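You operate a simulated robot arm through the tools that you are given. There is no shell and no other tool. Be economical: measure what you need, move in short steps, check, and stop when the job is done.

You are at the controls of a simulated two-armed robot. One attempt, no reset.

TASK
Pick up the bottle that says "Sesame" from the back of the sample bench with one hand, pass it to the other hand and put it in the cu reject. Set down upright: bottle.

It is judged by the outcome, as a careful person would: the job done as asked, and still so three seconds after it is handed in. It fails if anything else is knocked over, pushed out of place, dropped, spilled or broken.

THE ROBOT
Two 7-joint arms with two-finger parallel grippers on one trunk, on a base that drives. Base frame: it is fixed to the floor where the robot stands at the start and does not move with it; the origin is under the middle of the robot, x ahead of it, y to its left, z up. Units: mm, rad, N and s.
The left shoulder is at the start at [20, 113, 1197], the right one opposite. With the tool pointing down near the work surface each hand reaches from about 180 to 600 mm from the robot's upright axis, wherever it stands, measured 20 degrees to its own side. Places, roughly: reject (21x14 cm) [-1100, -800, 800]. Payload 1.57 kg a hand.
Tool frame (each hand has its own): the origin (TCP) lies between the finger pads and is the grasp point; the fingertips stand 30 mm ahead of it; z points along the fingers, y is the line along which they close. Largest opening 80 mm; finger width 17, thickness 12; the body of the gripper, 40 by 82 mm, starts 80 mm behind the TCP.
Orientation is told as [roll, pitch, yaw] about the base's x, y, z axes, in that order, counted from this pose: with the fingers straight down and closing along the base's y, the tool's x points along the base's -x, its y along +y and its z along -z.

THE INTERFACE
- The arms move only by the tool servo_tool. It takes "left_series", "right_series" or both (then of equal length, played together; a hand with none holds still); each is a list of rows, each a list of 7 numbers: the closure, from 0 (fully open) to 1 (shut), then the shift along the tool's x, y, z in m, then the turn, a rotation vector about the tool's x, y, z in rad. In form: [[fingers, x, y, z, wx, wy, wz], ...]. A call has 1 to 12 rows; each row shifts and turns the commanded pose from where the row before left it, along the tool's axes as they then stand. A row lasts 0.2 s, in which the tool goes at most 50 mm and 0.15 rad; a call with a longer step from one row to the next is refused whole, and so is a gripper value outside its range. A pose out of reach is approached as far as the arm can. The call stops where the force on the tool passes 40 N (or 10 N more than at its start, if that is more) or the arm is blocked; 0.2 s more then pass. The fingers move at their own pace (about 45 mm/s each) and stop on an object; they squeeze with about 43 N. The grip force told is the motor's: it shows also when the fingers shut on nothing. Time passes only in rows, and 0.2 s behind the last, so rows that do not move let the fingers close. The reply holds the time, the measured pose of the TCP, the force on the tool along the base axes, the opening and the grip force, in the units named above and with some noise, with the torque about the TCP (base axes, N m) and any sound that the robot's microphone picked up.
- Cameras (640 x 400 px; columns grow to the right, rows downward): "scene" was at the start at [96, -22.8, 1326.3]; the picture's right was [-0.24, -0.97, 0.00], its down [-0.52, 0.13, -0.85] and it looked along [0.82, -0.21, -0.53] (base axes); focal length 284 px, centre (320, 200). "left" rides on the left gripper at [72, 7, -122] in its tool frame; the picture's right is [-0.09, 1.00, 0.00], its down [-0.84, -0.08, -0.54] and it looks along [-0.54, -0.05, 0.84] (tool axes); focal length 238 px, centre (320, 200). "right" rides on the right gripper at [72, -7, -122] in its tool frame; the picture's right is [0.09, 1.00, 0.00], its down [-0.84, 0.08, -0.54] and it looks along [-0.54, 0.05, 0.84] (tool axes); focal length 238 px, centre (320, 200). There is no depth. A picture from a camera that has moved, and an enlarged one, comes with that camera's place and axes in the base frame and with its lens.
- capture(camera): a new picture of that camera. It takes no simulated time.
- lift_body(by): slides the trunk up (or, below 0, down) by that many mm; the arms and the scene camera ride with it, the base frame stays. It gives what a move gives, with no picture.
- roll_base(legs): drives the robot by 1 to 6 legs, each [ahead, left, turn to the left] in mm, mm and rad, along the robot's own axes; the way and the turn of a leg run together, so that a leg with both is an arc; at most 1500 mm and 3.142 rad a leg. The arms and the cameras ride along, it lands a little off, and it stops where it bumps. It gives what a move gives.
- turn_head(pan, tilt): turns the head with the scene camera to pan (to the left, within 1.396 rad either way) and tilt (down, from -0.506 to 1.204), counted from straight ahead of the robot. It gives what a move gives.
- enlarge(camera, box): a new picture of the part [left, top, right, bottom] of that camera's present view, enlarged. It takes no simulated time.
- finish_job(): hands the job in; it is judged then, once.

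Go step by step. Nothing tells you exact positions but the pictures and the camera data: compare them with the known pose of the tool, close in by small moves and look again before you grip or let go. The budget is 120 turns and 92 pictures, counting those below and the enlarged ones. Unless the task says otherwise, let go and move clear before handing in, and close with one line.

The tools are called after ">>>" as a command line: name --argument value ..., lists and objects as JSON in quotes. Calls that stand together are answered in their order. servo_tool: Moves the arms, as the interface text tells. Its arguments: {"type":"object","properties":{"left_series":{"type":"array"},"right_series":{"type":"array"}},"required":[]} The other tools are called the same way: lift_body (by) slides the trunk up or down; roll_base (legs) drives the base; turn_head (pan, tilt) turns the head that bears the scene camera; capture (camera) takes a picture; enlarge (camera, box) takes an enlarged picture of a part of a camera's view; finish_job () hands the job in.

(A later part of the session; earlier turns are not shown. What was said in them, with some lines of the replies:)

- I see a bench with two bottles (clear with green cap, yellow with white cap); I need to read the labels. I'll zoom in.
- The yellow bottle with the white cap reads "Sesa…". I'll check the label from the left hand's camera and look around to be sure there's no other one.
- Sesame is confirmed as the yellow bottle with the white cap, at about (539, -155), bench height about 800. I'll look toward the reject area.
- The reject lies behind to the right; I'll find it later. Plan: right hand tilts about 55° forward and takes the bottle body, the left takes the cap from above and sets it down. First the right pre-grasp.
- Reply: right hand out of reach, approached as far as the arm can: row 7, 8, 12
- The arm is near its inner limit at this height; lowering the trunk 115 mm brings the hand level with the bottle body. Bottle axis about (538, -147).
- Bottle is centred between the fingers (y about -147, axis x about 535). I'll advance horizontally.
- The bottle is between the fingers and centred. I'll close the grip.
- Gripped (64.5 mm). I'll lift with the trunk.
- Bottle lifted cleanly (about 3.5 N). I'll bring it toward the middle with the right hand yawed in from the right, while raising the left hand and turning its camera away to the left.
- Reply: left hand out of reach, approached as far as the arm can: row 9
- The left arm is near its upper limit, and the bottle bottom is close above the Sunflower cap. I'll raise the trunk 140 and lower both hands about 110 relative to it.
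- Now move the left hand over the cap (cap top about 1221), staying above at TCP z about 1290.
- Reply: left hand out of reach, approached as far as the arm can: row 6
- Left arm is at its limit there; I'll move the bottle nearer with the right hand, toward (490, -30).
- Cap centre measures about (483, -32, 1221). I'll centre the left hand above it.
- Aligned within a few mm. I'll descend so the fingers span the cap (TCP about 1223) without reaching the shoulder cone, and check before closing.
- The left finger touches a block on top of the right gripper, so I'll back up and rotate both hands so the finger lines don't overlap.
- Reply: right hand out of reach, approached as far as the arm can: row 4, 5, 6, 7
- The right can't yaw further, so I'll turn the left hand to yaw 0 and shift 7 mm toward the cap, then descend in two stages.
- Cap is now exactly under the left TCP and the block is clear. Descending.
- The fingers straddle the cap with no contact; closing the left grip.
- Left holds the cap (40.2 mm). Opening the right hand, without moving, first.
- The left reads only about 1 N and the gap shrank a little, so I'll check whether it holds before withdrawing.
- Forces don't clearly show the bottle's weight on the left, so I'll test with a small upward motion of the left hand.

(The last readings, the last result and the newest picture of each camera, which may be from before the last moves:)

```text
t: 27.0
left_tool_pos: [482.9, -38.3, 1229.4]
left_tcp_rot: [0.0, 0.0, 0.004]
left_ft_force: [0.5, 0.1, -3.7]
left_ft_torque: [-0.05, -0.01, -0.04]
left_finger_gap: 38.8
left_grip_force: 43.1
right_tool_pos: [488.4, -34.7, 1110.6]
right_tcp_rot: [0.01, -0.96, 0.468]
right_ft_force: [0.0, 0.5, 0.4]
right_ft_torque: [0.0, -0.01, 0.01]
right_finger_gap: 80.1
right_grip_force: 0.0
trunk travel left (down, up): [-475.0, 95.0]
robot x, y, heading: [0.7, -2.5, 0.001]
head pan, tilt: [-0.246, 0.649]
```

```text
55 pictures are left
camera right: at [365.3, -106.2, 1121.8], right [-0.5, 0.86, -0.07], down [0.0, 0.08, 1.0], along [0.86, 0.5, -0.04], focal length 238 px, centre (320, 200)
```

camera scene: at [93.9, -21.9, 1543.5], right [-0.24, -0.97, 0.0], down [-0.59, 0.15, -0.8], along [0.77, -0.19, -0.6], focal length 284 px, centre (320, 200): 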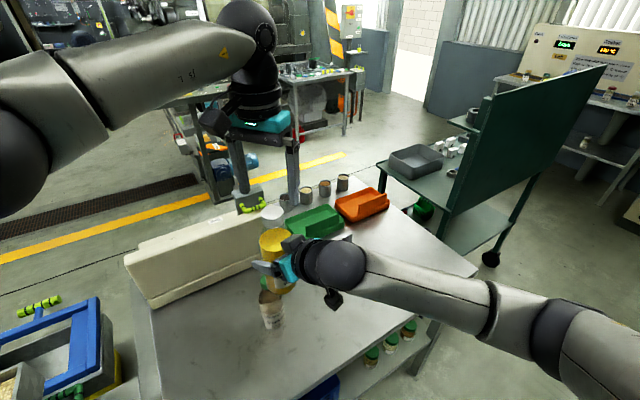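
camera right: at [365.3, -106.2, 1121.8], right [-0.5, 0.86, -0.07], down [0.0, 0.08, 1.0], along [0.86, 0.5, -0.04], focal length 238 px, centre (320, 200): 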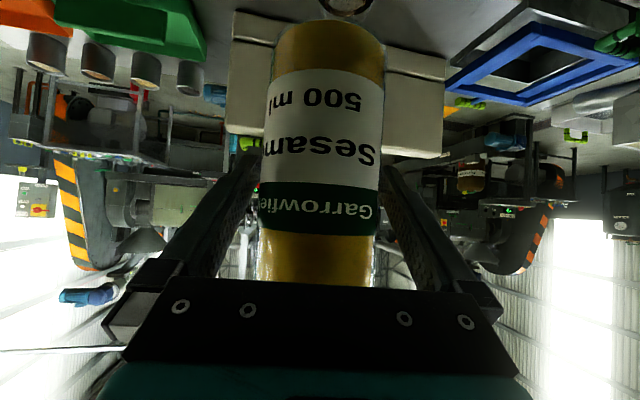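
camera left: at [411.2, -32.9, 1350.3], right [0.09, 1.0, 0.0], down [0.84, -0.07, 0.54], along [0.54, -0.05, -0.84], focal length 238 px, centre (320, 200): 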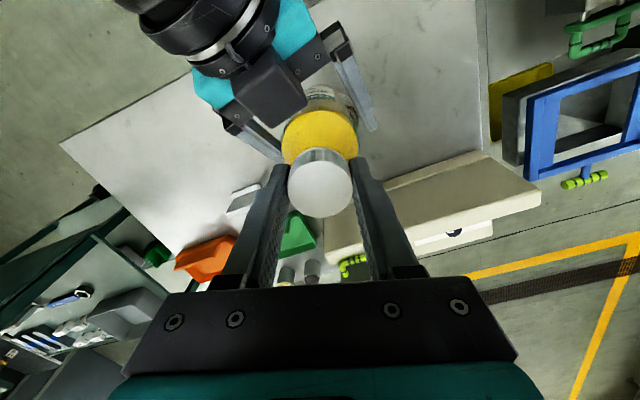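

The bottle follows the left hand and its weight (3.7 N) is on it. Withdrawing the right hand horizontally.

>>> servo_tool --right_series '[[0, 0.0115, 0, -0.0164, 0, 0, 0], [0, 0.0115, 0, -0.0164, 0, 0, 0], [0, 0.0115, 0, -0.0164, 0, 0, 0]]'

>>> capture --camera "left"

```text
t: 27.8
left_tool_pos: [482.3, -39.8, 1229.1]
left_tcp_rot: [-0.001, -0.003, 0.006]
left_ft_force: [0.5, -0.5, -3.3]
left_ft_torque: [0.0, 0.04, -0.01]
left_finger_gap: 38.3
left_grip_force: 42.8
right_tool_pos: [434.4, -63.7, 1111.4]
right_tcp_rot: [0.009, -0.959, 0.468]
right_ft_force: [0.3, 0.5, -0.1]
right_ft_torque: [-0.03, 0.02, -0.01]
right_finger_gap: 80.0
right_grip_force: 0.0
trunk travel left (down, up): [-475.0, 95.0]
robot x, y, heading: [2.9, 3.8, 0.005]
head pan, tilt: [-0.246, 0.649]
```

```text
54 pictures are left
camera left: at [410.4, -33.1, 1350.6], right [0.09, 1.0, 0.0], down [0.84, -0.07, 0.54], along [0.54, -0.05, -0.84], focal length 238 px, centre (320, 200)
```

left: 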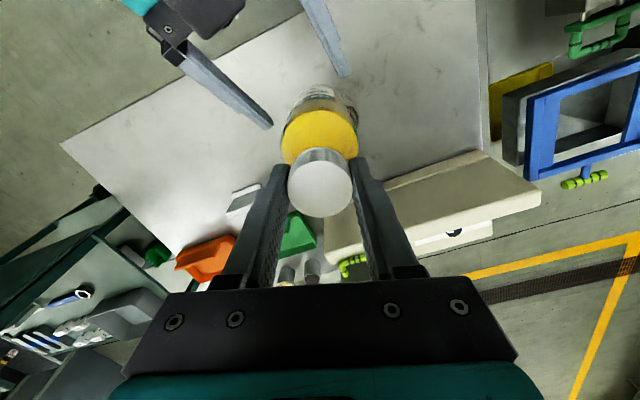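

Clear separation. I'll withdraw the right hand further and then out to the right and back to pointing down.

>>> servo_tool --right_series '[[0, 0.0115, 0, -0.0164, 0, 0, 0], [0, 0.0115, 0, -0.0164, 0, 0, 0], [0, 0, -0.04, 0, 0, 0, 0], [0, 0, -0.04, 0, 0, 0, 0], [0, 0, -0.04, 0, 0, 0, 0], [0, 0, -0.04, 0, 0, 0, 0], [0, 0, 0, 0, 0, 0.14, 0], [0, 0, 0, 0, 0, 0.14, 0], [0, 0, 0, 0, 0, 0.14, 0], [0, 0, 0, 0, 0, 0.14, 0], [0, 0, 0, 0, 0, 0.14, 0], [0, 0, 0, 0, 0, 0.14, 0]]'

>>> capture --camera "scene"

```text
t: 30.4
left_tool_pos: [483.9, -38.0, 1229.0]
left_tcp_rot: [-0.001, -0.002, 0.004]
left_ft_force: [1.0, 0.8, -4.5]
left_ft_torque: [-0.01, -0.03, 0.0]
left_finger_gap: 38.3
left_grip_force: 43.2
right_tool_pos: [472.8, -223.4, 1111.4]
right_tcp_rot: [0.004, -0.117, 0.473]
right_ft_force: [-0.3, 0.3, 0.5]
right_ft_torque: [-0.01, 0.04, -0.04]
right_finger_gap: 79.7
right_grip_force: 0.1
trunk travel left (down, up): [-475.0, 95.0]
robot x, y, heading: [-2.8, -3.3, 0.001]
head pan, tilt: [-0.246, 0.649]
```

```text
53 pictures are left
camera scene: at [94.5, -21.5, 1543.4], right [-0.24, -0.97, 0.0], down [-0.59, 0.15, -0.8], along [0.77, -0.19, -0.61], focal length 284 px, centre (320, 200)
```

scene: 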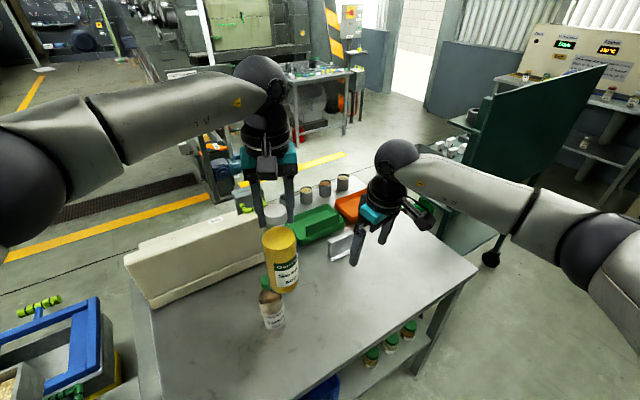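

Handover complete. Now I'll back away from the bench 200 mm and turn right partially to look at the reject area.

>>> roll_base --legs '[[-200, 0, 0], [0, 0, -1.0]]'

>>> turn_head --pan -1.2 --tilt 0.5

>>> capture --camera "scene"

```text
t: 34.5
left_tool_pos: [31.6, -425.4, 1229.1]
left_tcp_rot: [0.001, -0.002, -0.989]
left_ft_force: [-0.2, -0.3, -4.5]
left_ft_torque: [0.0, 0.02, -0.01]
left_finger_gap: 37.7
left_grip_force: 43.6
right_tool_pos: [-128.8, -519.0, 1110.2]
right_tcp_rot: [0.005, -0.119, -0.516]
right_ft_force: [-0.5, 0.1, 0.1]
right_ft_torque: [0.0, -0.04, -0.02]
right_finger_gap: 80.0
right_grip_force: 0.2
trunk travel left (down, up): [-475.0, 95.0]
robot x, y, heading: [-200.2, 0.8, -0.997]
head pan, tilt: [-0.246, 0.649]
```

```text
t: 35.8
left_tool_pos: [31.2, -426.1, 1230.3]
left_tcp_rot: [0.0, -0.003, -0.988]
left_ft_force: [0.7, -0.8, -4.2]
left_ft_torque: [-0.02, 0.0, 0.01]
left_finger_gap: 38.3
left_grip_force: 42.8
right_tool_pos: [-129.5, -517.1, 1111.2]
right_tcp_rot: [0.005, -0.119, -0.519]
right_ft_force: [-0.1, -0.4, 0.7]
right_ft_torque: [0.03, -0.01, -0.02]
right_finger_gap: 80.1
right_grip_force: 0.0
trunk travel left (down, up): [-475.0, 95.0]
robot x, y, heading: [-203.6, -5.9, -0.993]
head pan, tilt: [-1.201, 0.499]
```

```text
52 pictures are left
camera scene: at [-249.0, -83.8, 1556.9], right [-0.81, 0.58, 0.0], down [0.28, 0.39, -0.88], along [-0.51, -0.71, -0.48], focal length 284 px, centre (320, 200)
```

scene: 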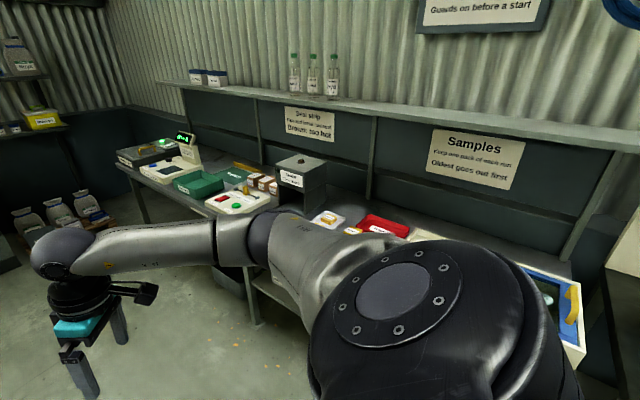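

A red tray sits near the stated reject location on the wall bench. I'll turn more and zoom in.

>>> enlarge --camera "scene" --box '[280, 180, 440, 280]'

>>> roll_base --legs '[[0, 0, -1.1]]'

>>> turn_head --pan -0.3 --tilt 0.5

>>> capture --camera "scene"

```text
4.00 times, centred on (360, 230) of scene
camera zoom: at [-249.0, -83.8, 1556.9], right [-0.81, 0.58, 0.0], down [0.28, 0.39, -0.88], along [-0.51, -0.71, -0.48], focal length 1136 px, centre (160, 80)
```

zoom: 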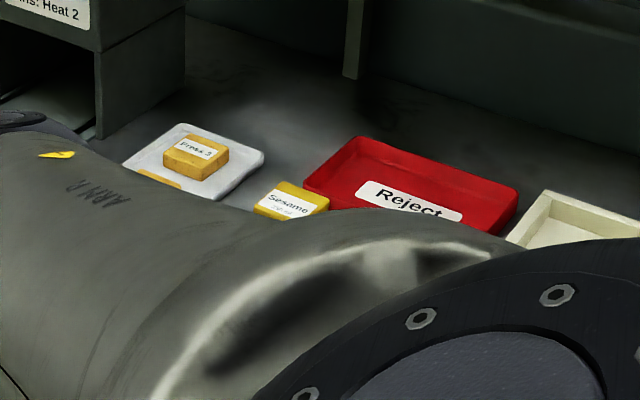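

```text
t: 39.0
left_tool_pos: [-478.1, -398.7, 1229.3]
left_tcp_rot: [0.001, -0.001, -2.092]
left_ft_force: [1.1, 0.5, -5.2]
left_ft_torque: [0.01, 0.02, 0.02]
left_finger_gap: 37.9
left_grip_force: 43.0
right_tool_pos: [-632.0, -296.4, 1111.1]
right_tcp_rot: [0.004, -0.119, -1.625]
right_ft_force: [0.5, -0.8, 0.0]
right_ft_torque: [-0.03, 0.02, 0.0]
right_finger_gap: 80.2
right_grip_force: 0.0
trunk travel left (down, up): [-475.0, 95.0]
robot x, y, heading: [-196.8, -0.8, -2.1]
head pan, tilt: [-1.201, 0.499]
```

```text
t: 40.2
left_tool_pos: [-477.3, -398.6, 1230.2]
left_tcp_rot: [0.001, -0.002, -2.092]
left_ft_force: [0.0, 0.3, -4.0]
left_ft_torque: [0.02, 0.02, 0.0]
left_finger_gap: 38.0
left_grip_force: 43.0
right_tool_pos: [-630.2, -294.8, 1110.3]
right_tcp_rot: [0.005, -0.118, -1.623]
right_ft_force: [0.4, 0.2, 0.2]
right_ft_torque: [0.01, -0.02, 0.0]
right_finger_gap: 80.1
right_grip_force: 0.1
trunk travel left (down, up): [-475.0, 95.0]
robot x, y, heading: [-201.2, -2.9, -2.096]
head pan, tilt: [-0.3, 0.499]
```

```text
50 pictures are left
camera scene: at [-274.0, -71.5, 1556.9], right [-0.68, 0.74, 0.0], down [0.35, 0.32, -0.88], along [-0.65, -0.59, -0.48], focal length 284 px, centre (320, 200)
```

scene: 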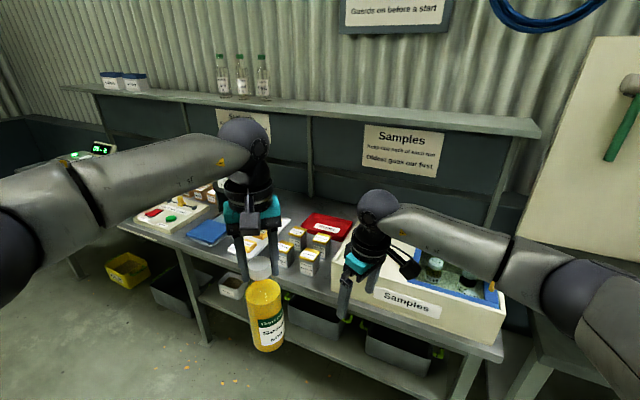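

The tray is labelled "Reject" at the stated place; small boxes stand in front. I'll zoom in on the area.

>>> enlarge --camera "scene" --box '[220, 160, 440, 300]'

>>> capture --camera "left"

>>> capture --camera "right"

```text
2.86 times, centred on (330, 230) of scene
camera zoom: at [-274.0, -71.5, 1556.9], right [-0.68, 0.74, 0.0], down [0.35, 0.32, -0.88], along [-0.65, -0.59, -0.48], focal length 811 px, centre (291, 114)
```

zoom: 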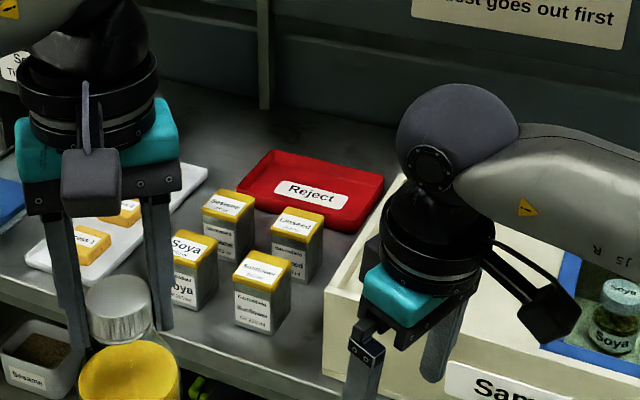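

```text
48 pictures are left
camera left: at [-436.0, -339.6, 1350.2], right [0.82, -0.58, 0.0], down [-0.48, -0.69, 0.54], along [-0.31, -0.44, -0.84], focal length 238 px, centre (320, 200)
```

left: 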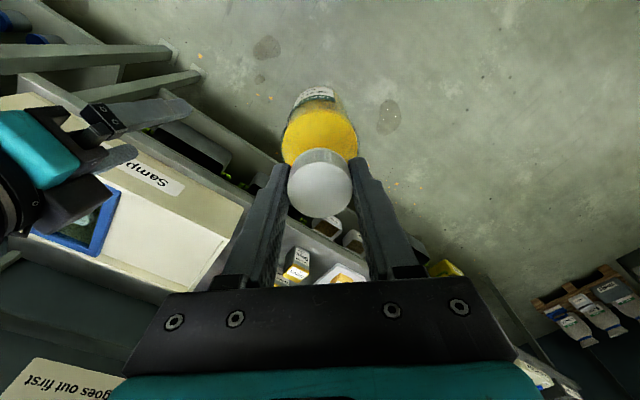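

```text
47 pictures are left
camera right: at [-633.8, -209.5, 1223.5], right [1.0, 0.04, -0.01], down [0.03, -0.77, 0.64], along [0.02, -0.64, -0.77], focal length 238 px, centre (320, 200)
```

right: 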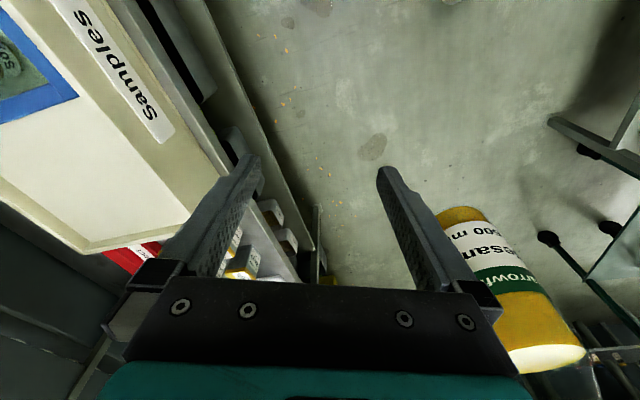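

The Reject tray measures about (-1117, -800), ~370 mm in from the bench's front edge, with four boxes in front, a Samples box on its right and a wall shelf above. I'll lower the trunk for parallax on the shelf.

>>> lift_body --by -170

>>> turn_head --pan -0.45 --tilt 0.3

>>> capture --camera "scene"

```text
t: 42.1
left_tool_pos: [-477.2, -397.3, 1059.9]
left_tcp_rot: [0.0, -0.003, -2.093]
left_ft_force: [0.0, 0.2, -4.7]
left_ft_torque: [-0.03, 0.02, 0.01]
left_finger_gap: 38.0
left_grip_force: 42.7
right_tool_pos: [-631.7, -295.9, 940.7]
right_tcp_rot: [0.007, -0.119, -1.625]
right_ft_force: [0.3, -0.1, 0.0]
right_ft_torque: [0.0, 0.0, 0.03]
right_finger_gap: 80.1
right_grip_force: 0.1
trunk travel left (down, up): [-305.0, 265.0]
robot x, y, heading: [-201.6, 1.1, -2.097]
head pan, tilt: [-0.3, 0.499]
```

```text
t: 42.8
left_tool_pos: [-477.0, -398.3, 1059.2]
left_tcp_rot: [0.001, -0.001, -2.091]
left_ft_force: [0.1, -0.1, -3.3]
left_ft_torque: [-0.04, 0.02, 0.01]
left_finger_gap: 38.1
left_grip_force: 42.9
right_tool_pos: [-631.8, -295.7, 940.8]
right_tcp_rot: [0.007, -0.12, -1.624]
right_ft_force: [-0.4, -0.1, -0.3]
right_ft_torque: [-0.01, 0.0, 0.01]
right_finger_gap: 79.8
right_grip_force: 0.1
trunk travel left (down, up): [-305.0, 265.0]
robot x, y, heading: [-199.7, -1.3, -2.093]
head pan, tilt: [-0.45, 0.3]
```

```text
46 pictures are left
camera scene: at [-284.4, -62.3, 1405.2], right [-0.56, 0.83, 0.0], down [0.25, 0.17, -0.95], along [-0.79, -0.53, -0.3], focal length 284 px, centre (320, 200)
```

scene: 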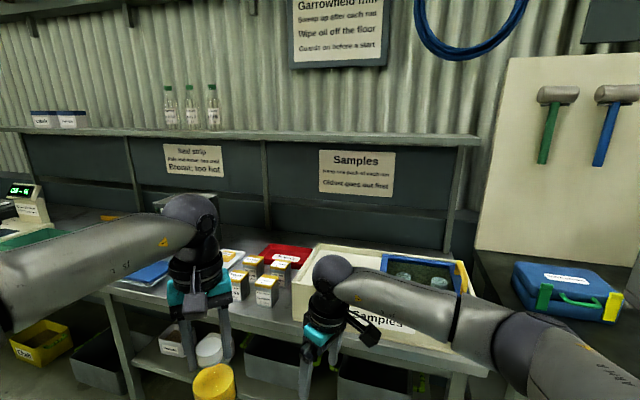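

Shelf is at about z 1300, so there's room beneath if the hand leaves horizontally. I need to know how close the base can get; look down at the base/floor.

>>> turn_head --pan -0.6 --tilt 1.15

>>> capture --camera "scene"

```text
t: 44.0
left_tool_pos: [-477.9, -398.9, 1059.1]
left_tcp_rot: [0.001, -0.002, -2.093]
left_ft_force: [0.0, -0.4, -4.2]
left_ft_torque: [0.02, -0.01, -0.01]
left_finger_gap: 38.0
left_grip_force: 42.9
right_tool_pos: [-630.9, -295.0, 941.6]
right_tcp_rot: [0.007, -0.119, -1.625]
right_ft_force: [-0.8, -0.2, 0.5]
right_ft_torque: [-0.01, -0.01, 0.0]
right_finger_gap: 79.9
right_grip_force: 0.0
trunk travel left (down, up): [-305.0, 265.0]
robot x, y, heading: [-201.5, -1.2, -2.098]
head pan, tilt: [-0.6, 1.15]
```

```text
45 pictures are left
camera scene: at [-260.8, -35.6, 1336.1], right [-0.43, 0.9, 0.0], down [0.82, 0.39, -0.41], along [-0.37, -0.18, -0.91], focal length 284 px, centre (320, 200)
```

scene: 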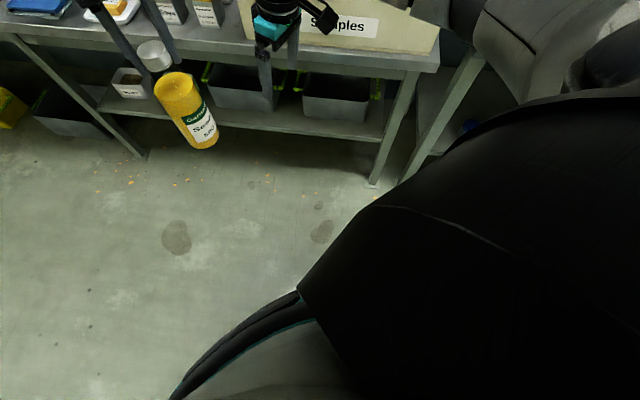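

Base front reaches roughly 220 mm ahead of the axis and the bench legs stand a bit behind the edge. I'll test the left arm's forward reach in free space.

>>> servo_tool --left_series '[[1, -0.0, 0.0313, 0, 0, 0, 0], [1, -0.0, 0.0313, 0, 0, 0, 0], [1, -0.0, 0.0313, 0, 0, 0, 0], [1, -0.0, 0.0313, 0, 0, 0, 0], [1, -0.0, 0.0313, 0, 0, 0, 0], [1, -0.025, 0, 0.008, 0, 0, 0], [1, -0.025, 0, 0.008, 0, 0, 0], [1, -0.025, 0, 0.008, 0, 0, 0], [1, -0.025, 0, 0.008, 0, 0, 0], [1, -0.02, 0, 0.008, 0, 0, 0], [1, -0.02, 0, 0, 0, 0, 0], [1, -0.02, 0, 0, 0, 0, 0]]'

>>> turn_head --pan -0.3 --tilt 0.6

>>> capture --camera "scene"

```text
t: 46.6
left_tool_pos: [-389.0, -562.2, 1030.2]
left_tcp_rot: [0.0, -0.002, -2.093]
left_ft_force: [-0.1, -0.3, -4.8]
left_ft_torque: [0.02, 0.02, 0.02]
left_finger_gap: 38.0
left_grip_force: 43.7
left hand out of reach, approached as far as the arm can: row 10, 11, 12
right_tool_pos: [-631.6, -294.9, 941.6]
right_tcp_rot: [0.005, -0.119, -1.625]
right_ft_force: [0.8, 0.3, 0.0]
right_ft_torque: [-0.01, -0.01, 0.0]
right_finger_gap: 80.1
right_grip_force: 0.1
trunk travel left (down, up): [-305.0, 265.0]
robot x, y, heading: [-201.2, -1.7, -2.095]
head pan, tilt: [-0.6, 1.15]
```

```text
t: 47.6
left_tool_pos: [-390.2, -562.3, 1028.9]
left_tcp_rot: [0.0, 0.0, -2.093]
left_ft_force: [-0.4, -0.3, -3.9]
left_ft_torque: [0.0, 0.04, -0.01]
left_finger_gap: 38.1
left_grip_force: 42.7
right_tool_pos: [-632.0, -296.6, 941.4]
right_tcp_rot: [0.004, -0.118, -1.625]
right_ft_force: [0.3, -0.1, 0.0]
right_ft_torque: [-0.01, 0.0, -0.04]
right_finger_gap: 80.0
right_grip_force: 0.1
trunk travel left (down, up): [-305.0, 265.0]
robot x, y, heading: [-201.7, -2.2, -2.095]
head pan, tilt: [-0.3, 0.6]
```

```text
44 pictures are left
camera scene: at [-272.0, -69.9, 1377.7], right [-0.68, 0.74, 0.0], down [0.42, 0.38, -0.82], along [-0.61, -0.56, -0.57], focal length 284 px, centre (320, 200)
```

scene: 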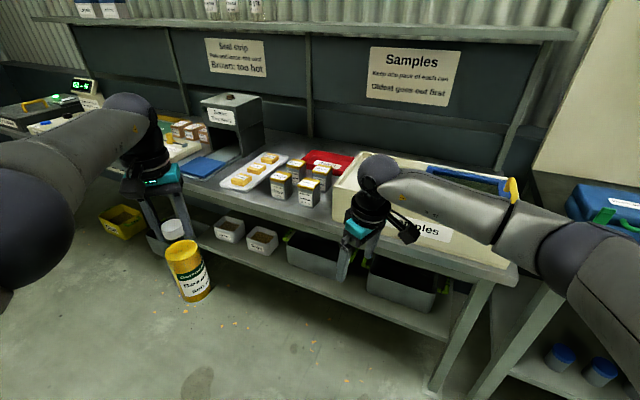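

Left reach is about 580 mm ahead at 118 mm left, enough if the axis stops ~210 mm from the edge. I'll square up to the bench (heading about -2.816), retract the left hand somewhat and raise the right hand out of the way.

>>> servo_tool --left_series '[[1, 0.025, 0.015, -0.01, 0, 0, 0], [1, 0.025, 0.015, -0.01, 0, 0, 0], [1, 0.025, 0.015, -0.01, 0, 0, 0], [1, 0.025, 0.015, -0.01, 0, 0, 0], [1, 0.025, 0.015, 0, 0, 0, 0], [1, 0.025, 0.015, 0, 0, 0, 0]]' --right_series '[[0, 0.02, -0.01, -0.025, 0, 0, 0], [0, 0.02, -0.01, -0.025, 0, 0, 0], [0, 0.02, -0.01, -0.025, 0, 0, 0], [0, 0.02, -0.01, -0.025, 0, 0, 0], [0, 0.02, -0.01, -0.025, 0, 0, 0], [0, 0.02, -0.01, -0.025, 0, 0, 0]]'

>>> roll_base --legs '[[0, 0, -0.72]]'

>>> turn_head --pan 0.3 --tilt 0.45

>>> capture --camera "scene"

```text
t: 49.0
left_tool_pos: [-236.2, -478.1, 1067.8]
left_tcp_rot: [0.001, -0.001, -2.093]
left_ft_force: [-0.4, 0.6, -4.5]
left_ft_torque: [0.02, 0.05, 0.0]
left_finger_gap: 37.8
left_grip_force: 42.8
right_tool_pos: [-662.3, -171.4, 1059.6]
right_tcp_rot: [0.003, -0.12, -1.628]
right_ft_force: [0.3, -0.3, -0.3]
right_ft_torque: [0.02, 0.02, 0.0]
right_finger_gap: 79.8
right_grip_force: 0.1
right hand out of reach, approached as far as the arm can: row 4, 5, 6
trunk travel left (down, up): [-305.0, 265.0]
robot x, y, heading: [-206.5, -0.3, -2.098]
head pan, tilt: [-0.3, 0.6]
```

```text
t: 51.3
left_tool_pos: [-540.1, -339.1, 1068.2]
left_tcp_rot: [0.0, -0.002, -2.807]
left_ft_force: [0.9, 0.4, -4.2]
left_ft_torque: [0.02, -0.01, 0.04]
left_finger_gap: 37.7
left_grip_force: 43.0
right_tool_pos: [-662.9, 173.9, 1058.3]
right_tcp_rot: [0.003, -0.119, -2.341]
right_ft_force: [0.5, -0.9, 0.1]
right_ft_torque: [-0.01, 0.0, 0.0]
right_finger_gap: 79.8
right_grip_force: 0.1
trunk travel left (down, up): [-305.0, 265.0]
robot x, y, heading: [-205.9, -0.3, -2.805]
head pan, tilt: [-0.3, 0.6]
```

```text
t: 52.3
left_tool_pos: [-540.0, -338.6, 1068.1]
left_tcp_rot: [0.001, -0.003, -2.806]
left_ft_force: [0.4, 0.6, -5.1]
left_ft_torque: [-0.03, 0.0, 0.04]
left_finger_gap: 38.0
left_grip_force: 43.4
right_tool_pos: [-662.9, 172.1, 1058.8]
right_tcp_rot: [0.003, -0.119, -2.339]
right_ft_force: [0.4, -0.3, 0.4]
right_ft_torque: [0.01, -0.01, -0.01]
right_finger_gap: 79.8
right_grip_force: 0.0
trunk travel left (down, up): [-305.0, 265.0]
robot x, y, heading: [-195.6, -0.9, -2.809]
head pan, tilt: [0.3, 0.45]
```

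```text
43 pictures are left
camera scene: at [-285.7, -58.7, 1391.3], right [-0.59, 0.81, 0.0], down [0.35, 0.26, -0.9], along [-0.73, -0.53, -0.44], focal length 284 px, centre (320, 200)
```

scene: 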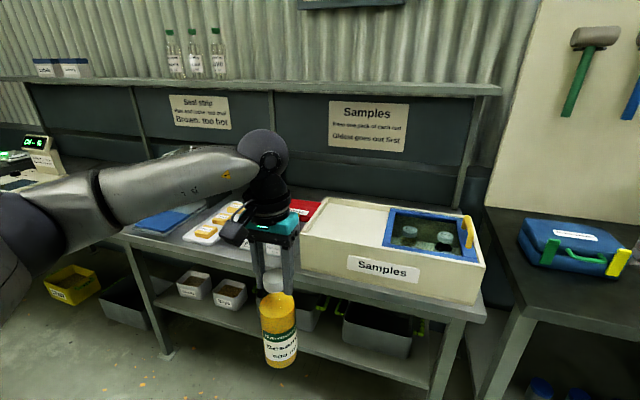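

Next, tuck the left hand back-left so the bottle will pass clear of the boxes, and drive left/forward partway.

>>> servo_tool --left_series '[[1, 0.022, 0.0135, -0.002, 0, 0, 0], [1, 0.022, 0.0135, -0.002, 0, 0, 0], [1, 0.022, 0.0135, -0.002, 0, 0, 0], [1, 0.022, 0.0135, -0.002, 0, 0, 0], [1, 0.022, 0.0135, -0.002, 0, 0, 0], [1, 0.022, 0.0135, -0.002, 0, 0, 0]]'

>>> roll_base --legs '[[150, 344, 0]]'

>>> turn_head --pan 0.25 --tilt 0.6

>>> capture --camera "scene"

```text
t: 53.7
left_tool_pos: [-389.1, -373.0, 1078.7]
left_tcp_rot: [0.0, -0.001, -2.806]
left_ft_force: [0.3, -0.5, -4.1]
left_ft_torque: [0.0, 0.02, 0.03]
left_finger_gap: 38.0
left_grip_force: 43.1
right_tool_pos: [-661.7, 172.4, 1058.7]
right_tcp_rot: [0.001, -0.12, -2.341]
right_ft_force: [-0.4, -0.9, -1.0]
right_ft_torque: [0.04, -0.02, 0.0]
right_finger_gap: 80.1
right_grip_force: 0.0
trunk travel left (down, up): [-305.0, 265.0]
robot x, y, heading: [-204.1, 2.1, -2.809]
head pan, tilt: [0.3, 0.45]
```

```text
t: 56.1
left_tool_pos: [-419.4, -752.0, 1079.4]
left_tcp_rot: [0.001, -0.001, -2.807]
left_ft_force: [0.3, 0.6, -4.4]
left_ft_torque: [-0.05, 0.03, -0.01]
left_finger_gap: 38.1
left_grip_force: 42.6
right_tool_pos: [-691.1, -207.7, 1059.3]
right_tcp_rot: [0.001, -0.118, -2.343]
right_ft_force: [-0.1, -0.1, -0.1]
right_ft_torque: [0.03, 0.01, 0.03]
right_finger_gap: 80.3
right_grip_force: 0.1
trunk travel left (down, up): [-305.0, 265.0]
robot x, y, heading: [-226.3, -380.9, -2.811]
head pan, tilt: [0.3, 0.45]
```

```text
t: 56.8
left_tool_pos: [-420.8, -752.4, 1079.7]
left_tcp_rot: [0.0, 0.0, -2.807]
left_ft_force: [-0.3, -0.2, -3.3]
left_ft_torque: [0.02, -0.02, 0.01]
left_finger_gap: 37.8
left_grip_force: 42.4
right_tool_pos: [-691.2, -205.9, 1059.0]
right_tcp_rot: [0.002, -0.117, -2.343]
right_ft_force: [0.6, 0.8, -0.2]
right_ft_torque: [0.0, 0.04, -0.05]
right_finger_gap: 80.1
right_grip_force: 0.1
trunk travel left (down, up): [-305.0, 265.0]
robot x, y, heading: [-227.0, -379.2, -2.812]
head pan, tilt: [0.25, 0.6]
```

```text
42 pictures are left
camera scene: at [-313.5, -432.5, 1377.8], right [-0.55, 0.84, 0.0], down [0.47, 0.31, -0.83], along [-0.69, -0.45, -0.56], focal length 284 px, centre (320, 200)
```

scene: 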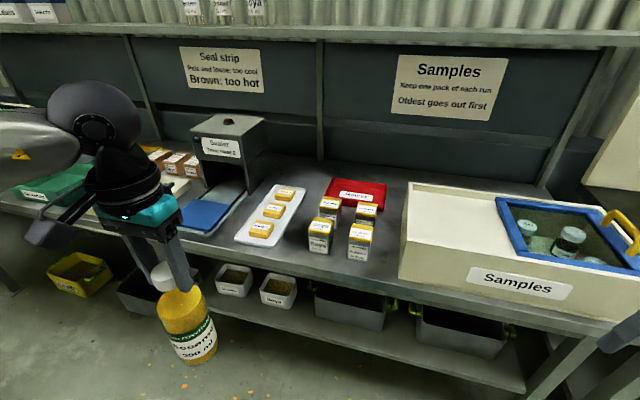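

Good view of the reject area. I'll zoom in to measure accurately.

>>> enlarge --camera "scene" --box '[220, 130, 420, 270]'

```text
2.86 times, centred on (320, 200) of scene
camera zoom: at [-313.5, -432.5, 1377.8], right [-0.55, 0.84, 0.0], down [0.47, 0.31, -0.83], along [-0.69, -0.45, -0.56], focal length 811 px, centre (320, 200)
```

zoom: 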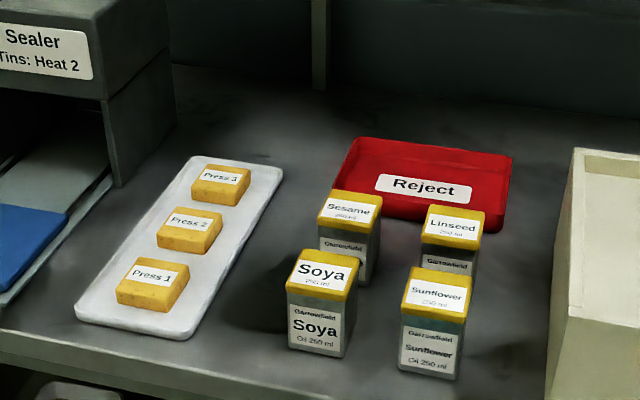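

Tray centre ≈ (-1123, -800), i.e. 983 ahead and 107 left of the robot; edge ≈ 620 ahead; box tops ≈ 880; shelf is well behind. I'll raise 45 mm and drive in 250 mm, then check clearance.

>>> lift_body --by 48

>>> roll_base --legs '[[250, 0, 0]]'

>>> turn_head --pan 0.0 --tilt 1.2

>>> capture --camera "scene"

```text
t: 57.7
left_tool_pos: [-420.3, -752.7, 1126.8]
left_tcp_rot: [0.002, -0.003, -2.808]
left_ft_force: [-0.3, -0.6, -3.5]
left_ft_torque: [0.02, -0.01, 0.0]
left_finger_gap: 37.9
left_grip_force: 42.7
right_tool_pos: [-690.6, -205.9, 1106.8]
right_tcp_rot: [0.003, -0.12, -2.342]
right_ft_force: [-0.3, 0.0, -0.6]
right_ft_torque: [-0.03, -0.03, 0.01]
right_finger_gap: 80.0
right_grip_force: 0.1
trunk travel left (down, up): [-353.0, 217.0]
robot x, y, heading: [-229.5, -379.4, -2.813]
head pan, tilt: [0.25, 0.6]
```

```text
t: 59.5
left_tool_pos: [-654.7, -831.6, 1126.7]
left_tcp_rot: [0.001, -0.001, -2.813]
left_ft_force: [-0.6, 0.0, -4.7]
left_ft_torque: [-0.02, 0.01, -0.01]
left_finger_gap: 37.7
left_grip_force: 43.2
right_tool_pos: [-925.0, -285.7, 1106.0]
right_tcp_rot: [0.004, -0.119, -2.346]
right_ft_force: [0.2, -0.1, 0.3]
right_ft_torque: [-0.01, 0.02, -0.01]
right_finger_gap: 80.2
right_grip_force: 0.0
trunk travel left (down, up): [-353.0, 217.0]
robot x, y, heading: [-466.0, -459.4, -2.814]
head pan, tilt: [0.25, 0.6]
```

```text
t: 60.5
left_tool_pos: [-653.7, -832.5, 1126.7]
left_tcp_rot: [0.001, 0.002, -2.81]
left_ft_force: [0.3, 0.3, -4.5]
left_ft_torque: [0.01, 0.0, 0.01]
left_finger_gap: 37.9
left_grip_force: 42.9
right_tool_pos: [-924.0, -284.6, 1107.9]
right_tcp_rot: [0.001, -0.12, -2.346]
right_ft_force: [-0.3, 0.3, -0.4]
right_ft_torque: [-0.02, 0.03, 0.0]
right_finger_gap: 79.8
right_grip_force: 0.0
trunk travel left (down, up): [-353.0, 217.0]
robot x, y, heading: [-462.7, -458.6, -2.814]
head pan, tilt: [0.0, 1.201]
```

```text
40 pictures are left
camera scene: at [-526.6, -481.6, 1381.2], right [-0.32, 0.95, 0.0], down [0.88, 0.3, -0.36], along [-0.34, -0.12, -0.93], focal length 284 px, centre (320, 200)
```

scene: 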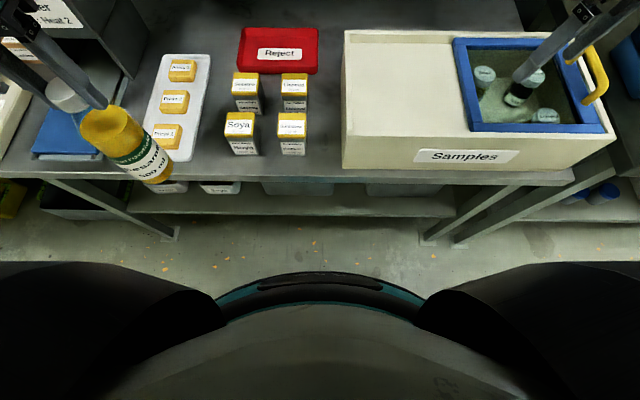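

Base front has room (legs/lower shelf ~390 ahead, base ~229). Tray is now ~726 ahead; I'll advance 140 more.

>>> roll_base --legs '[[140, 0, 0]]'

>>> turn_head --pan 0.1 --tilt 0.95

>>> capture --camera "scene"

>>> capture --camera "left"

```text
t: 61.8
left_tool_pos: [-784.8, -875.7, 1126.9]
left_tcp_rot: [0.0, 0.0, -2.81]
left_ft_force: [-0.5, -0.4, -4.1]
left_ft_torque: [-0.02, 0.0, 0.01]
left_finger_gap: 37.4
left_grip_force: 43.4
right_tool_pos: [-1055.4, -329.7, 1106.6]
right_tcp_rot: [0.005, -0.119, -2.346]
right_ft_force: [0.0, -0.9, 0.4]
right_ft_torque: [0.0, -0.01, 0.01]
right_finger_gap: 80.2
right_grip_force: 0.1
trunk travel left (down, up): [-353.0, 217.0]
robot x, y, heading: [-590.5, -503.8, -2.811]
head pan, tilt: [0.0, 1.201]
```

```text
t: 62.6
left_tool_pos: [-784.8, -875.0, 1128.1]
left_tcp_rot: [0.001, 0.001, -2.81]
left_ft_force: [0.1, -0.1, -3.2]
left_ft_torque: [0.03, -0.02, 0.0]
left_finger_gap: 37.7
left_grip_force: 42.5
right_tool_pos: [-1055.4, -327.6, 1105.5]
right_tcp_rot: [0.001, -0.118, -2.346]
right_ft_force: [0.1, -0.4, -0.8]
right_ft_torque: [0.01, -0.02, 0.02]
right_finger_gap: 80.1
right_grip_force: 0.0
trunk travel left (down, up): [-353.0, 217.0]
robot x, y, heading: [-595.5, -499.6, -2.812]
head pan, tilt: [0.099, 0.949]
```

```text
39 pictures are left
camera scene: at [-669.8, -537.5, 1397.3], right [-0.41, 0.91, 0.0], down [0.74, 0.34, -0.58], along [-0.53, -0.24, -0.81], focal length 284 px, centre (320, 200)
```

scene: 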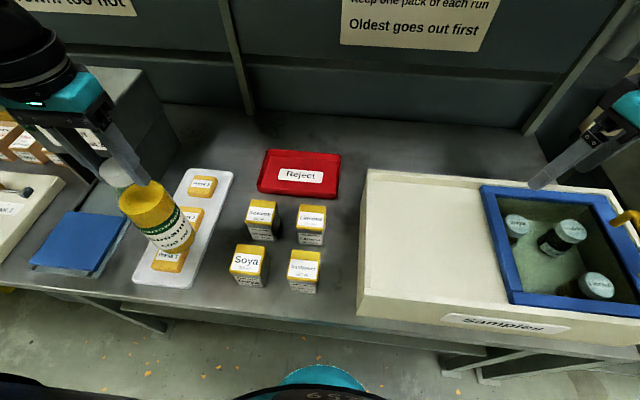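

```text
38 pictures are left
camera left: at [-714.1, -858.3, 1247.9], right [0.24, -0.97, 0.0], down [-0.82, -0.2, 0.54], along [-0.53, -0.13, -0.84], focal length 238 px, centre (320, 200)
```

left: 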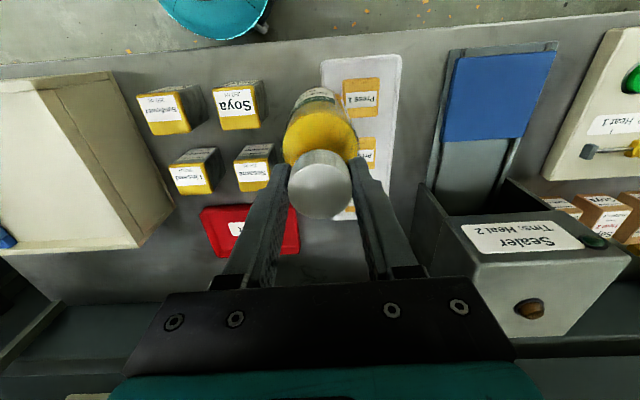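

Tray centre ≈ 588 ahead, 109 left. Now move the bottle (bottom ≈ 925) right into line, then forward over the boxes (tops ≈ 880).

>>> servo_tool --left_series '[[1, 0, -0.0364, 0, 0, 0, 0], [1, 0, -0.0364, 0, 0, 0, 0], [1, 0, -0.0364, 0, 0, 0, 0], [1, 0, -0.0364, 0, 0, 0, 0], [1, 0, -0.0364, 0, 0, 0, 0], [1, -0.03, 0, 0, 0, 0, 0], [1, -0.03, 0, 0, 0, 0, 0], [1, -0.03, 0, 0, 0, 0, 0]]'

>>> capture --camera "scene"

```text
t: 64.4
left_tool_pos: [-927.5, -732.5, 1125.7]
left_tcp_rot: [0.002, 0.0, -2.81]
left_ft_force: [-0.1, 0.0, -4.4]
left_ft_torque: [-0.02, 0.0, -0.01]
left_finger_gap: 37.8
left_grip_force: 43.2
right_tool_pos: [-1055.7, -329.3, 1106.4]
right_tcp_rot: [0.002, -0.118, -2.346]
right_ft_force: [-0.4, 0.9, -0.3]
right_ft_torque: [0.0, -0.02, 0.0]
right_finger_gap: 79.9
right_grip_force: 0.1
trunk travel left (down, up): [-353.0, 217.0]
robot x, y, heading: [-591.7, -503.4, -2.81]
head pan, tilt: [0.099, 0.949]
```

```text
37 pictures are left
camera scene: at [-670.3, -537.7, 1397.3], right [-0.41, 0.91, 0.0], down [0.74, 0.34, -0.58], along [-0.53, -0.24, -0.81], focal length 284 px, centre (320, 200)
```

scene: 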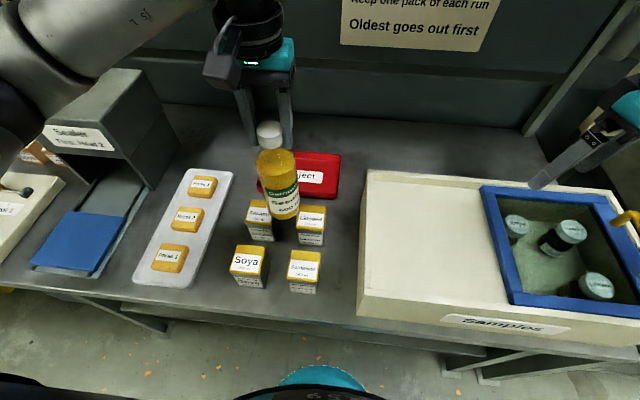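

The bottle is clear above the boxes and in line. Continuing forward to over the tray.

>>> servo_tool --left_series '[[1, -0.0305, 0, 0, 0, 0, 0], [1, -0.0305, 0, 0, 0, 0, 0], [1, -0.0305, 0, 0, 0, 0, 0], [1, -0.0305, 0, 0, 0, 0, 0], [1, -0.0305, 0, 0, 0, 0, 0], [1, -0.0305, 0, 0, 0, 0, 0]]'

>>> capture --camera "scene"

>>> capture --camera "left"

```text
t: 65.8
left_tool_pos: [-1104.3, -788.3, 1127.2]
left_tcp_rot: [0.003, 0.0, -2.812]
left_ft_force: [-0.1, 0.4, -4.1]
left_ft_torque: [0.0, -0.01, 0.01]
left_finger_gap: 37.7
left_grip_force: 42.9
right_tool_pos: [-1055.8, -325.9, 1106.5]
right_tcp_rot: [0.003, -0.12, -2.347]
right_ft_force: [-0.4, 0.6, 0.1]
right_ft_torque: [-0.03, 0.01, 0.0]
right_finger_gap: 80.0
right_grip_force: 0.1
trunk travel left (down, up): [-353.0, 217.0]
robot x, y, heading: [-592.3, -504.0, -2.811]
head pan, tilt: [0.099, 0.949]
```

```text
36 pictures are left
camera scene: at [-671.0, -535.1, 1397.3], right [-0.41, 0.91, 0.0], down [0.74, 0.33, -0.58], along [-0.53, -0.24, -0.81], focal length 284 px, centre (320, 200)
```

scene: 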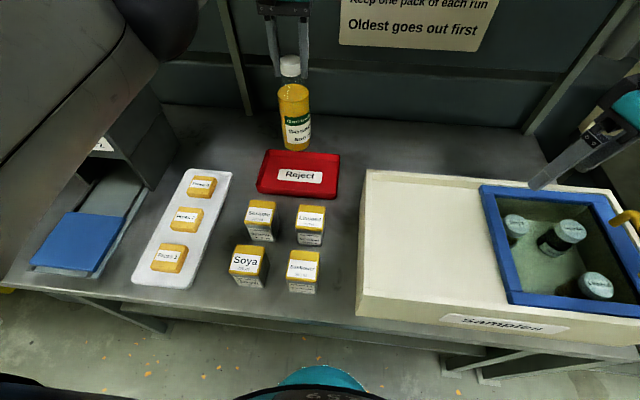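

```text
35 pictures are left
camera left: at [-1033.6, -772.5, 1248.4], right [0.23, -0.97, 0.0], down [-0.82, -0.19, 0.54], along [-0.53, -0.13, -0.84], focal length 238 px, centre (320, 200)
```

left: 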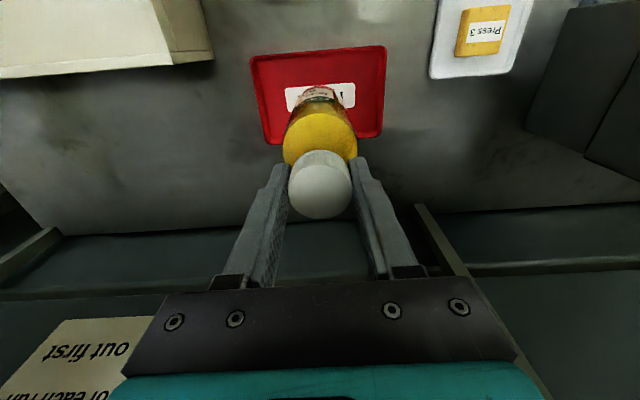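

The tray is centred precisely under the hand (within 3 mm). Lowering the trunk 100 mm.

>>> lift_body --by -100

>>> capture --camera "scene"

>>> capture --camera "left"

```text
t: 67.1
left_tool_pos: [-1102.8, -792.2, 1028.4]
left_tcp_rot: [-0.001, -0.001, -2.809]
left_ft_force: [-0.1, 0.1, -4.4]
left_ft_torque: [0.01, 0.03, -0.01]
left_finger_gap: 37.8
left_grip_force: 42.3
right_tool_pos: [-1054.1, -328.0, 1006.6]
right_tcp_rot: [0.002, -0.119, -2.346]
right_ft_force: [0.2, 0.1, -0.3]
right_ft_torque: [0.0, -0.01, -0.01]
right_finger_gap: 80.0
right_grip_force: 0.0
trunk travel left (down, up): [-253.0, 317.0]
robot x, y, heading: [-596.0, -501.1, -2.817]
head pan, tilt: [0.099, 0.949]
```

```text
34 pictures are left
camera scene: at [-669.8, -537.5, 1297.4], right [-0.41, 0.91, 0.0], down [0.74, 0.34, -0.58], along [-0.53, -0.24, -0.81], focal length 284 px, centre (320, 200)
```

scene: 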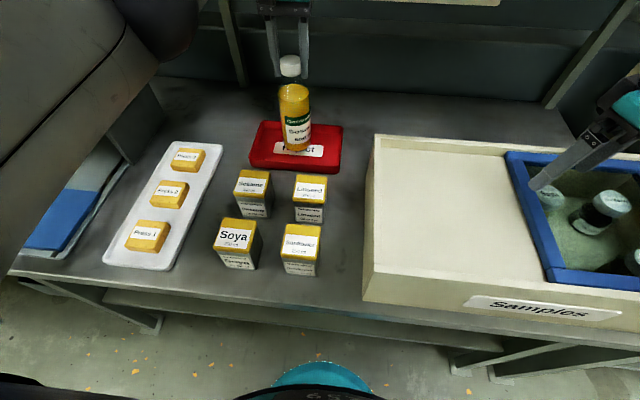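

```text
33 pictures are left
camera left: at [-1032.5, -774.8, 1148.4], right [0.24, -0.97, 0.0], down [-0.82, -0.2, 0.54], along [-0.53, -0.13, -0.84], focal length 238 px, centre (320, 200)
```

left: 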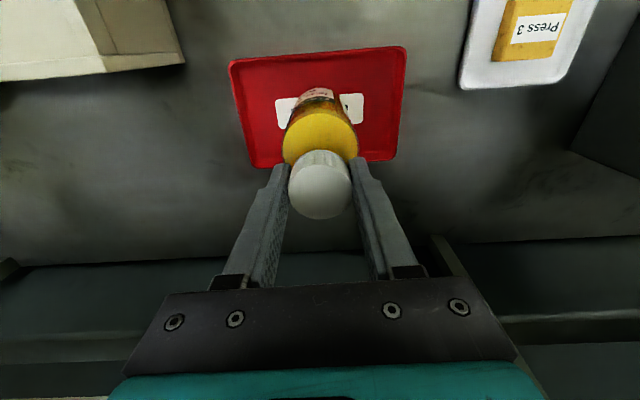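

The bottle is inside the tray outline, a little above the floor. Lowering by arm in small steps, watching the force.

>>> servo_tool --left_series '[[1, 0, 0, 0.004, 0, 0, 0], [1, 0, 0, 0.004, 0, 0, 0], [1, 0, 0, 0.004, 0, 0, 0], [1, 0, 0, 0.003, 0, 0, 0]]'

>>> enlarge --camera "scene" --box '[230, 40, 360, 190]'

```text
t: 68.1
left_tool_pos: [-1102.5, -791.3, 1011.9]
left_tcp_rot: [0.001, -0.002, -2.811]
left_ft_force: [1.0, 0.2, -5.0]
left_ft_torque: [-0.01, -0.04, 0.01]
left_finger_gap: 37.5
left_grip_force: 43.0
right_tool_pos: [-1055.8, -329.1, 1007.0]
right_tcp_rot: [0.003, -0.118, -2.348]
right_ft_force: [0.2, 0.9, -0.8]
right_ft_torque: [0.0, 0.04, 0.01]
right_finger_gap: 80.0
right_grip_force: 0.1
trunk travel left (down, up): [-253.0, 317.0]
robot x, y, heading: [-596.9, -500.8, -2.819]
head pan, tilt: [0.099, 0.949]
```

```text
2.67 times, centred on (295, 115) of scene
camera zoom: at [-670.0, -537.5, 1297.4], right [-0.41, 0.91, 0.0], down [0.74, 0.34, -0.58], along [-0.53, -0.24, -0.81], focal length 757 px, centre (387, 427)
```

zoom: 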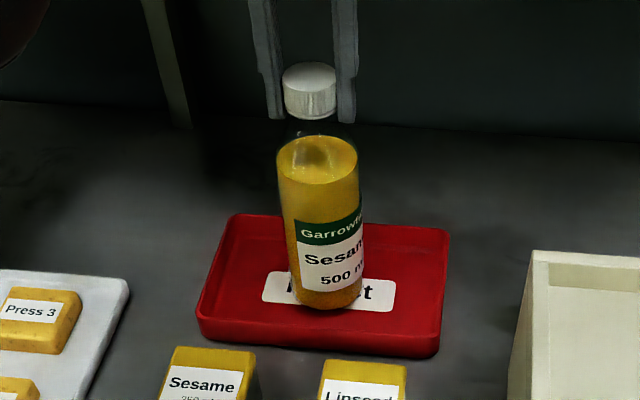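

Still carried; close to the floor. Continue in 2 mm steps.

>>> servo_tool --left_series '[[1, 0, 0, 0.002, 0, 0, 0], [1, 0, 0, 0.002, 0, 0, 0], [1, 0, 0, 0.002, 0, 0, 0]]'

```text
t: 68.9
left_tool_pos: [-1102.5, -792.0, 1004.5]
left_tcp_rot: [0.002, 0.0, -2.809]
left_ft_force: [0.2, 0.0, -4.1]
left_ft_torque: [0.0, -0.01, 0.0]
left_finger_gap: 37.8
left_grip_force: 42.8
right_tool_pos: [-1054.6, -328.5, 1005.8]
right_tcp_rot: [0.004, -0.12, -2.347]
right_ft_force: [-0.5, -0.4, 0.2]
right_ft_torque: [0.0, -0.01, 0.01]
right_finger_gap: 80.0
right_grip_force: 0.0
trunk travel left (down, up): [-253.0, 317.0]
robot x, y, heading: [-593.5, -503.1, -2.816]
head pan, tilt: [0.099, 0.949]
```

>>> servo_tool --left_series '[[1, 0, 0, 0.002, 0, 0, 0], [1, 0, 0, 0.002, 0, 0, 0]]'

>>> enlarge --camera "scene" --box '[230, 40, 360, 190]'

```text
t: 69.5
left_tool_pos: [-1102.6, -792.5, 1005.0]
left_tcp_rot: [0.0, -0.002, -2.81]
left_ft_force: [3.3, -0.3, 7.4]
left_ft_torque: [-0.14, -0.09, 0.03]
left_finger_gap: 37.9
left_grip_force: 42.5
right_tool_pos: [-1053.8, -328.6, 1007.7]
right_tcp_rot: [0.003, -0.121, -2.346]
right_ft_force: [0.1, -0.3, -0.9]
right_ft_torque: [-0.04, -0.03, 0.01]
right_finger_gap: 80.0
right_grip_force: 0.0
trunk travel left (down, up): [-253.0, 317.0]
robot x, y, heading: [-593.6, -500.3, -2.813]
head pan, tilt: [0.099, 0.949]
```

```text
2.67 times, centred on (295, 115) of scene
camera zoom: at [-668.8, -537.1, 1297.6], right [-0.41, 0.91, 0.0], down [0.74, 0.34, -0.58], along [-0.53, -0.24, -0.81], focal length 757 px, centre (387, 427)
```

zoom: 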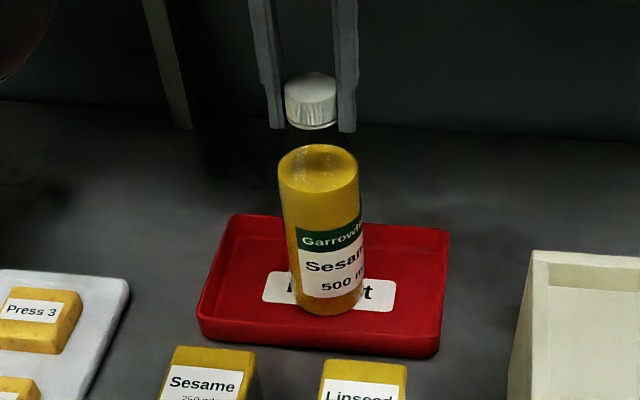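

The bottle touches the tray floor (force +7 N), standing upright and fully inside. I'll ease 1 mm and open the fingers.

>>> servo_tool --left_series '[[1, 0, 0, -0.001, 0, 0, 0], [0.4, 0, 0, 0, 0, 0, 0], [0.2, 0, 0, 0, 0, 0, 0], [0, 0, 0, 0, 0, 0, 0], [0, 0, 0, 0, 0, 0, 0]]'

>>> capture --camera "left"

>>> enlarge --camera "scene" --box '[230, 40, 360, 190]'

```text
t: 70.7
left_tool_pos: [-1101.9, -791.4, 1003.0]
left_tcp_rot: [0.0, -0.001, -2.808]
left_ft_force: [0.4, -0.4, 0.7]
left_ft_torque: [0.01, 0.0, -0.01]
left_finger_gap: 80.2
left_grip_force: 0.0
right_tool_pos: [-1052.7, -328.1, 1006.4]
right_tcp_rot: [0.001, -0.119, -2.345]
right_ft_force: [0.8, 0.7, 0.1]
right_ft_torque: [0.0, -0.02, -0.01]
right_finger_gap: 80.0
right_grip_force: 0.2
trunk travel left (down, up): [-253.0, 317.0]
robot x, y, heading: [-590.9, -501.1, -2.819]
head pan, tilt: [0.099, 0.949]
```

```text
30 pictures are left
camera left: at [-1032.6, -774.2, 1124.1], right [0.24, -0.97, 0.0], down [-0.82, -0.2, 0.54], along [-0.53, -0.13, -0.84], focal length 238 px, centre (320, 200)
```

left: 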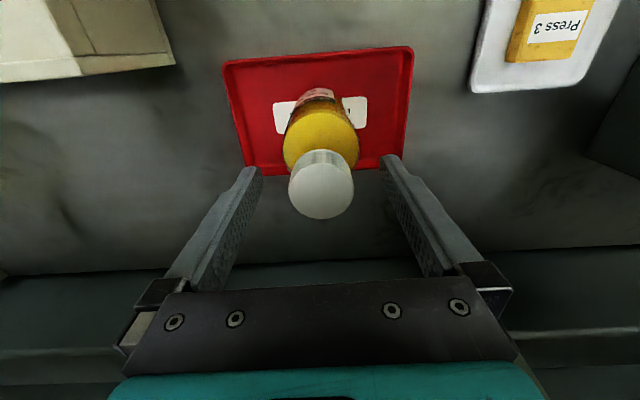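

```text
2.67 times, centred on (295, 115) of scene
camera zoom: at [-669.7, -537.3, 1297.4], right [-0.41, 0.91, 0.0], down [0.74, 0.34, -0.58], along [-0.53, -0.24, -0.81], focal length 757 px, centre (387, 427)
```

zoom: 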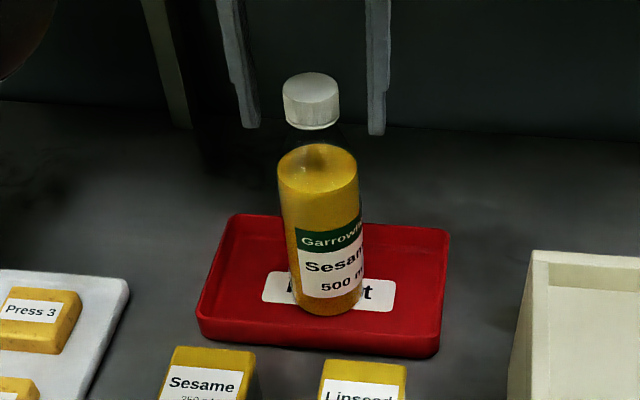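

Bottle stands free and upright. Raising clear with the trunk, then pulling the hand back.

>>> lift_body --by 120

>>> servo_tool --left_series '[[0, 0.03, 0, 0, 0, 0, 0], [0, 0.03, 0, 0, 0, 0, 0], [0, 0.03, 0, 0, 0, 0, 0], [0, 0.03, 0, 0, 0, 0, 0], [0, 0.03, 0, 0, 0, 0, 0]]'

>>> capture --camera "scene"

```text
t: 72.2
left_tool_pos: [-1102.8, -790.7, 1123.7]
left_tcp_rot: [0.002, -0.002, -2.81]
left_ft_force: [0.1, -0.3, 0.9]
left_ft_torque: [0.02, -0.03, 0.01]
left_finger_gap: 79.9
left_grip_force: 0.1
right_tool_pos: [-1053.6, -328.5, 1127.1]
right_tcp_rot: [0.005, -0.12, -2.347]
right_ft_force: [0.5, 0.1, 1.0]
right_ft_torque: [-0.02, -0.01, 0.02]
right_finger_gap: 80.0
right_grip_force: 0.0
trunk travel left (down, up): [-373.0, 197.0]
robot x, y, heading: [-597.4, -504.8, -2.815]
head pan, tilt: [0.099, 0.949]
```

```text
t: 73.4
left_tool_pos: [-961.4, -743.2, 1122.9]
left_tcp_rot: [0.0, -0.001, -2.809]
left_ft_force: [-0.3, -0.3, -0.1]
left_ft_torque: [-0.01, -0.01, 0.01]
left_finger_gap: 80.3
left_grip_force: 0.1
right_tool_pos: [-1053.6, -328.5, 1126.4]
right_tcp_rot: [0.002, -0.121, -2.346]
right_ft_force: [0.3, 0.0, 0.2]
right_ft_torque: [-0.01, 0.0, 0.01]
right_finger_gap: 79.9
right_grip_force: 0.1
trunk travel left (down, up): [-373.0, 197.0]
robot x, y, heading: [-590.4, -505.5, -2.814]
head pan, tilt: [0.099, 0.949]
```

```text
28 pictures are left
camera scene: at [-669.1, -537.5, 1417.4], right [-0.41, 0.91, 0.0], down [0.74, 0.34, -0.58], along [-0.53, -0.24, -0.81], focal length 284 px, centre (320, 200)
```

scene: 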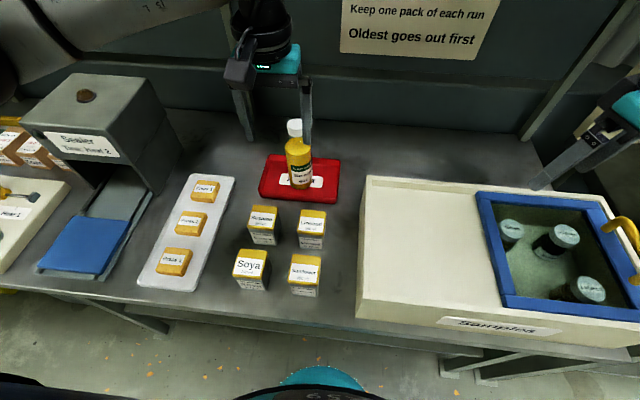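

The Sesame bottle stands upright in the Reject tray, everything else is where it was, and the hands are clear. Handing in.

>>> finish_job

```text
The job is handed in.
```

The Sesame bottle was picked up with the right hand, passed to the left, and set upright in the red tray marked "Reject". I took that tray to be the cu reject because it stands at the location you gave. In the last picture the bottle was standing, nothing else had moved, and both hands were clear. During the handover the left finger briefly touched the right gripper, and nothing was displaced.
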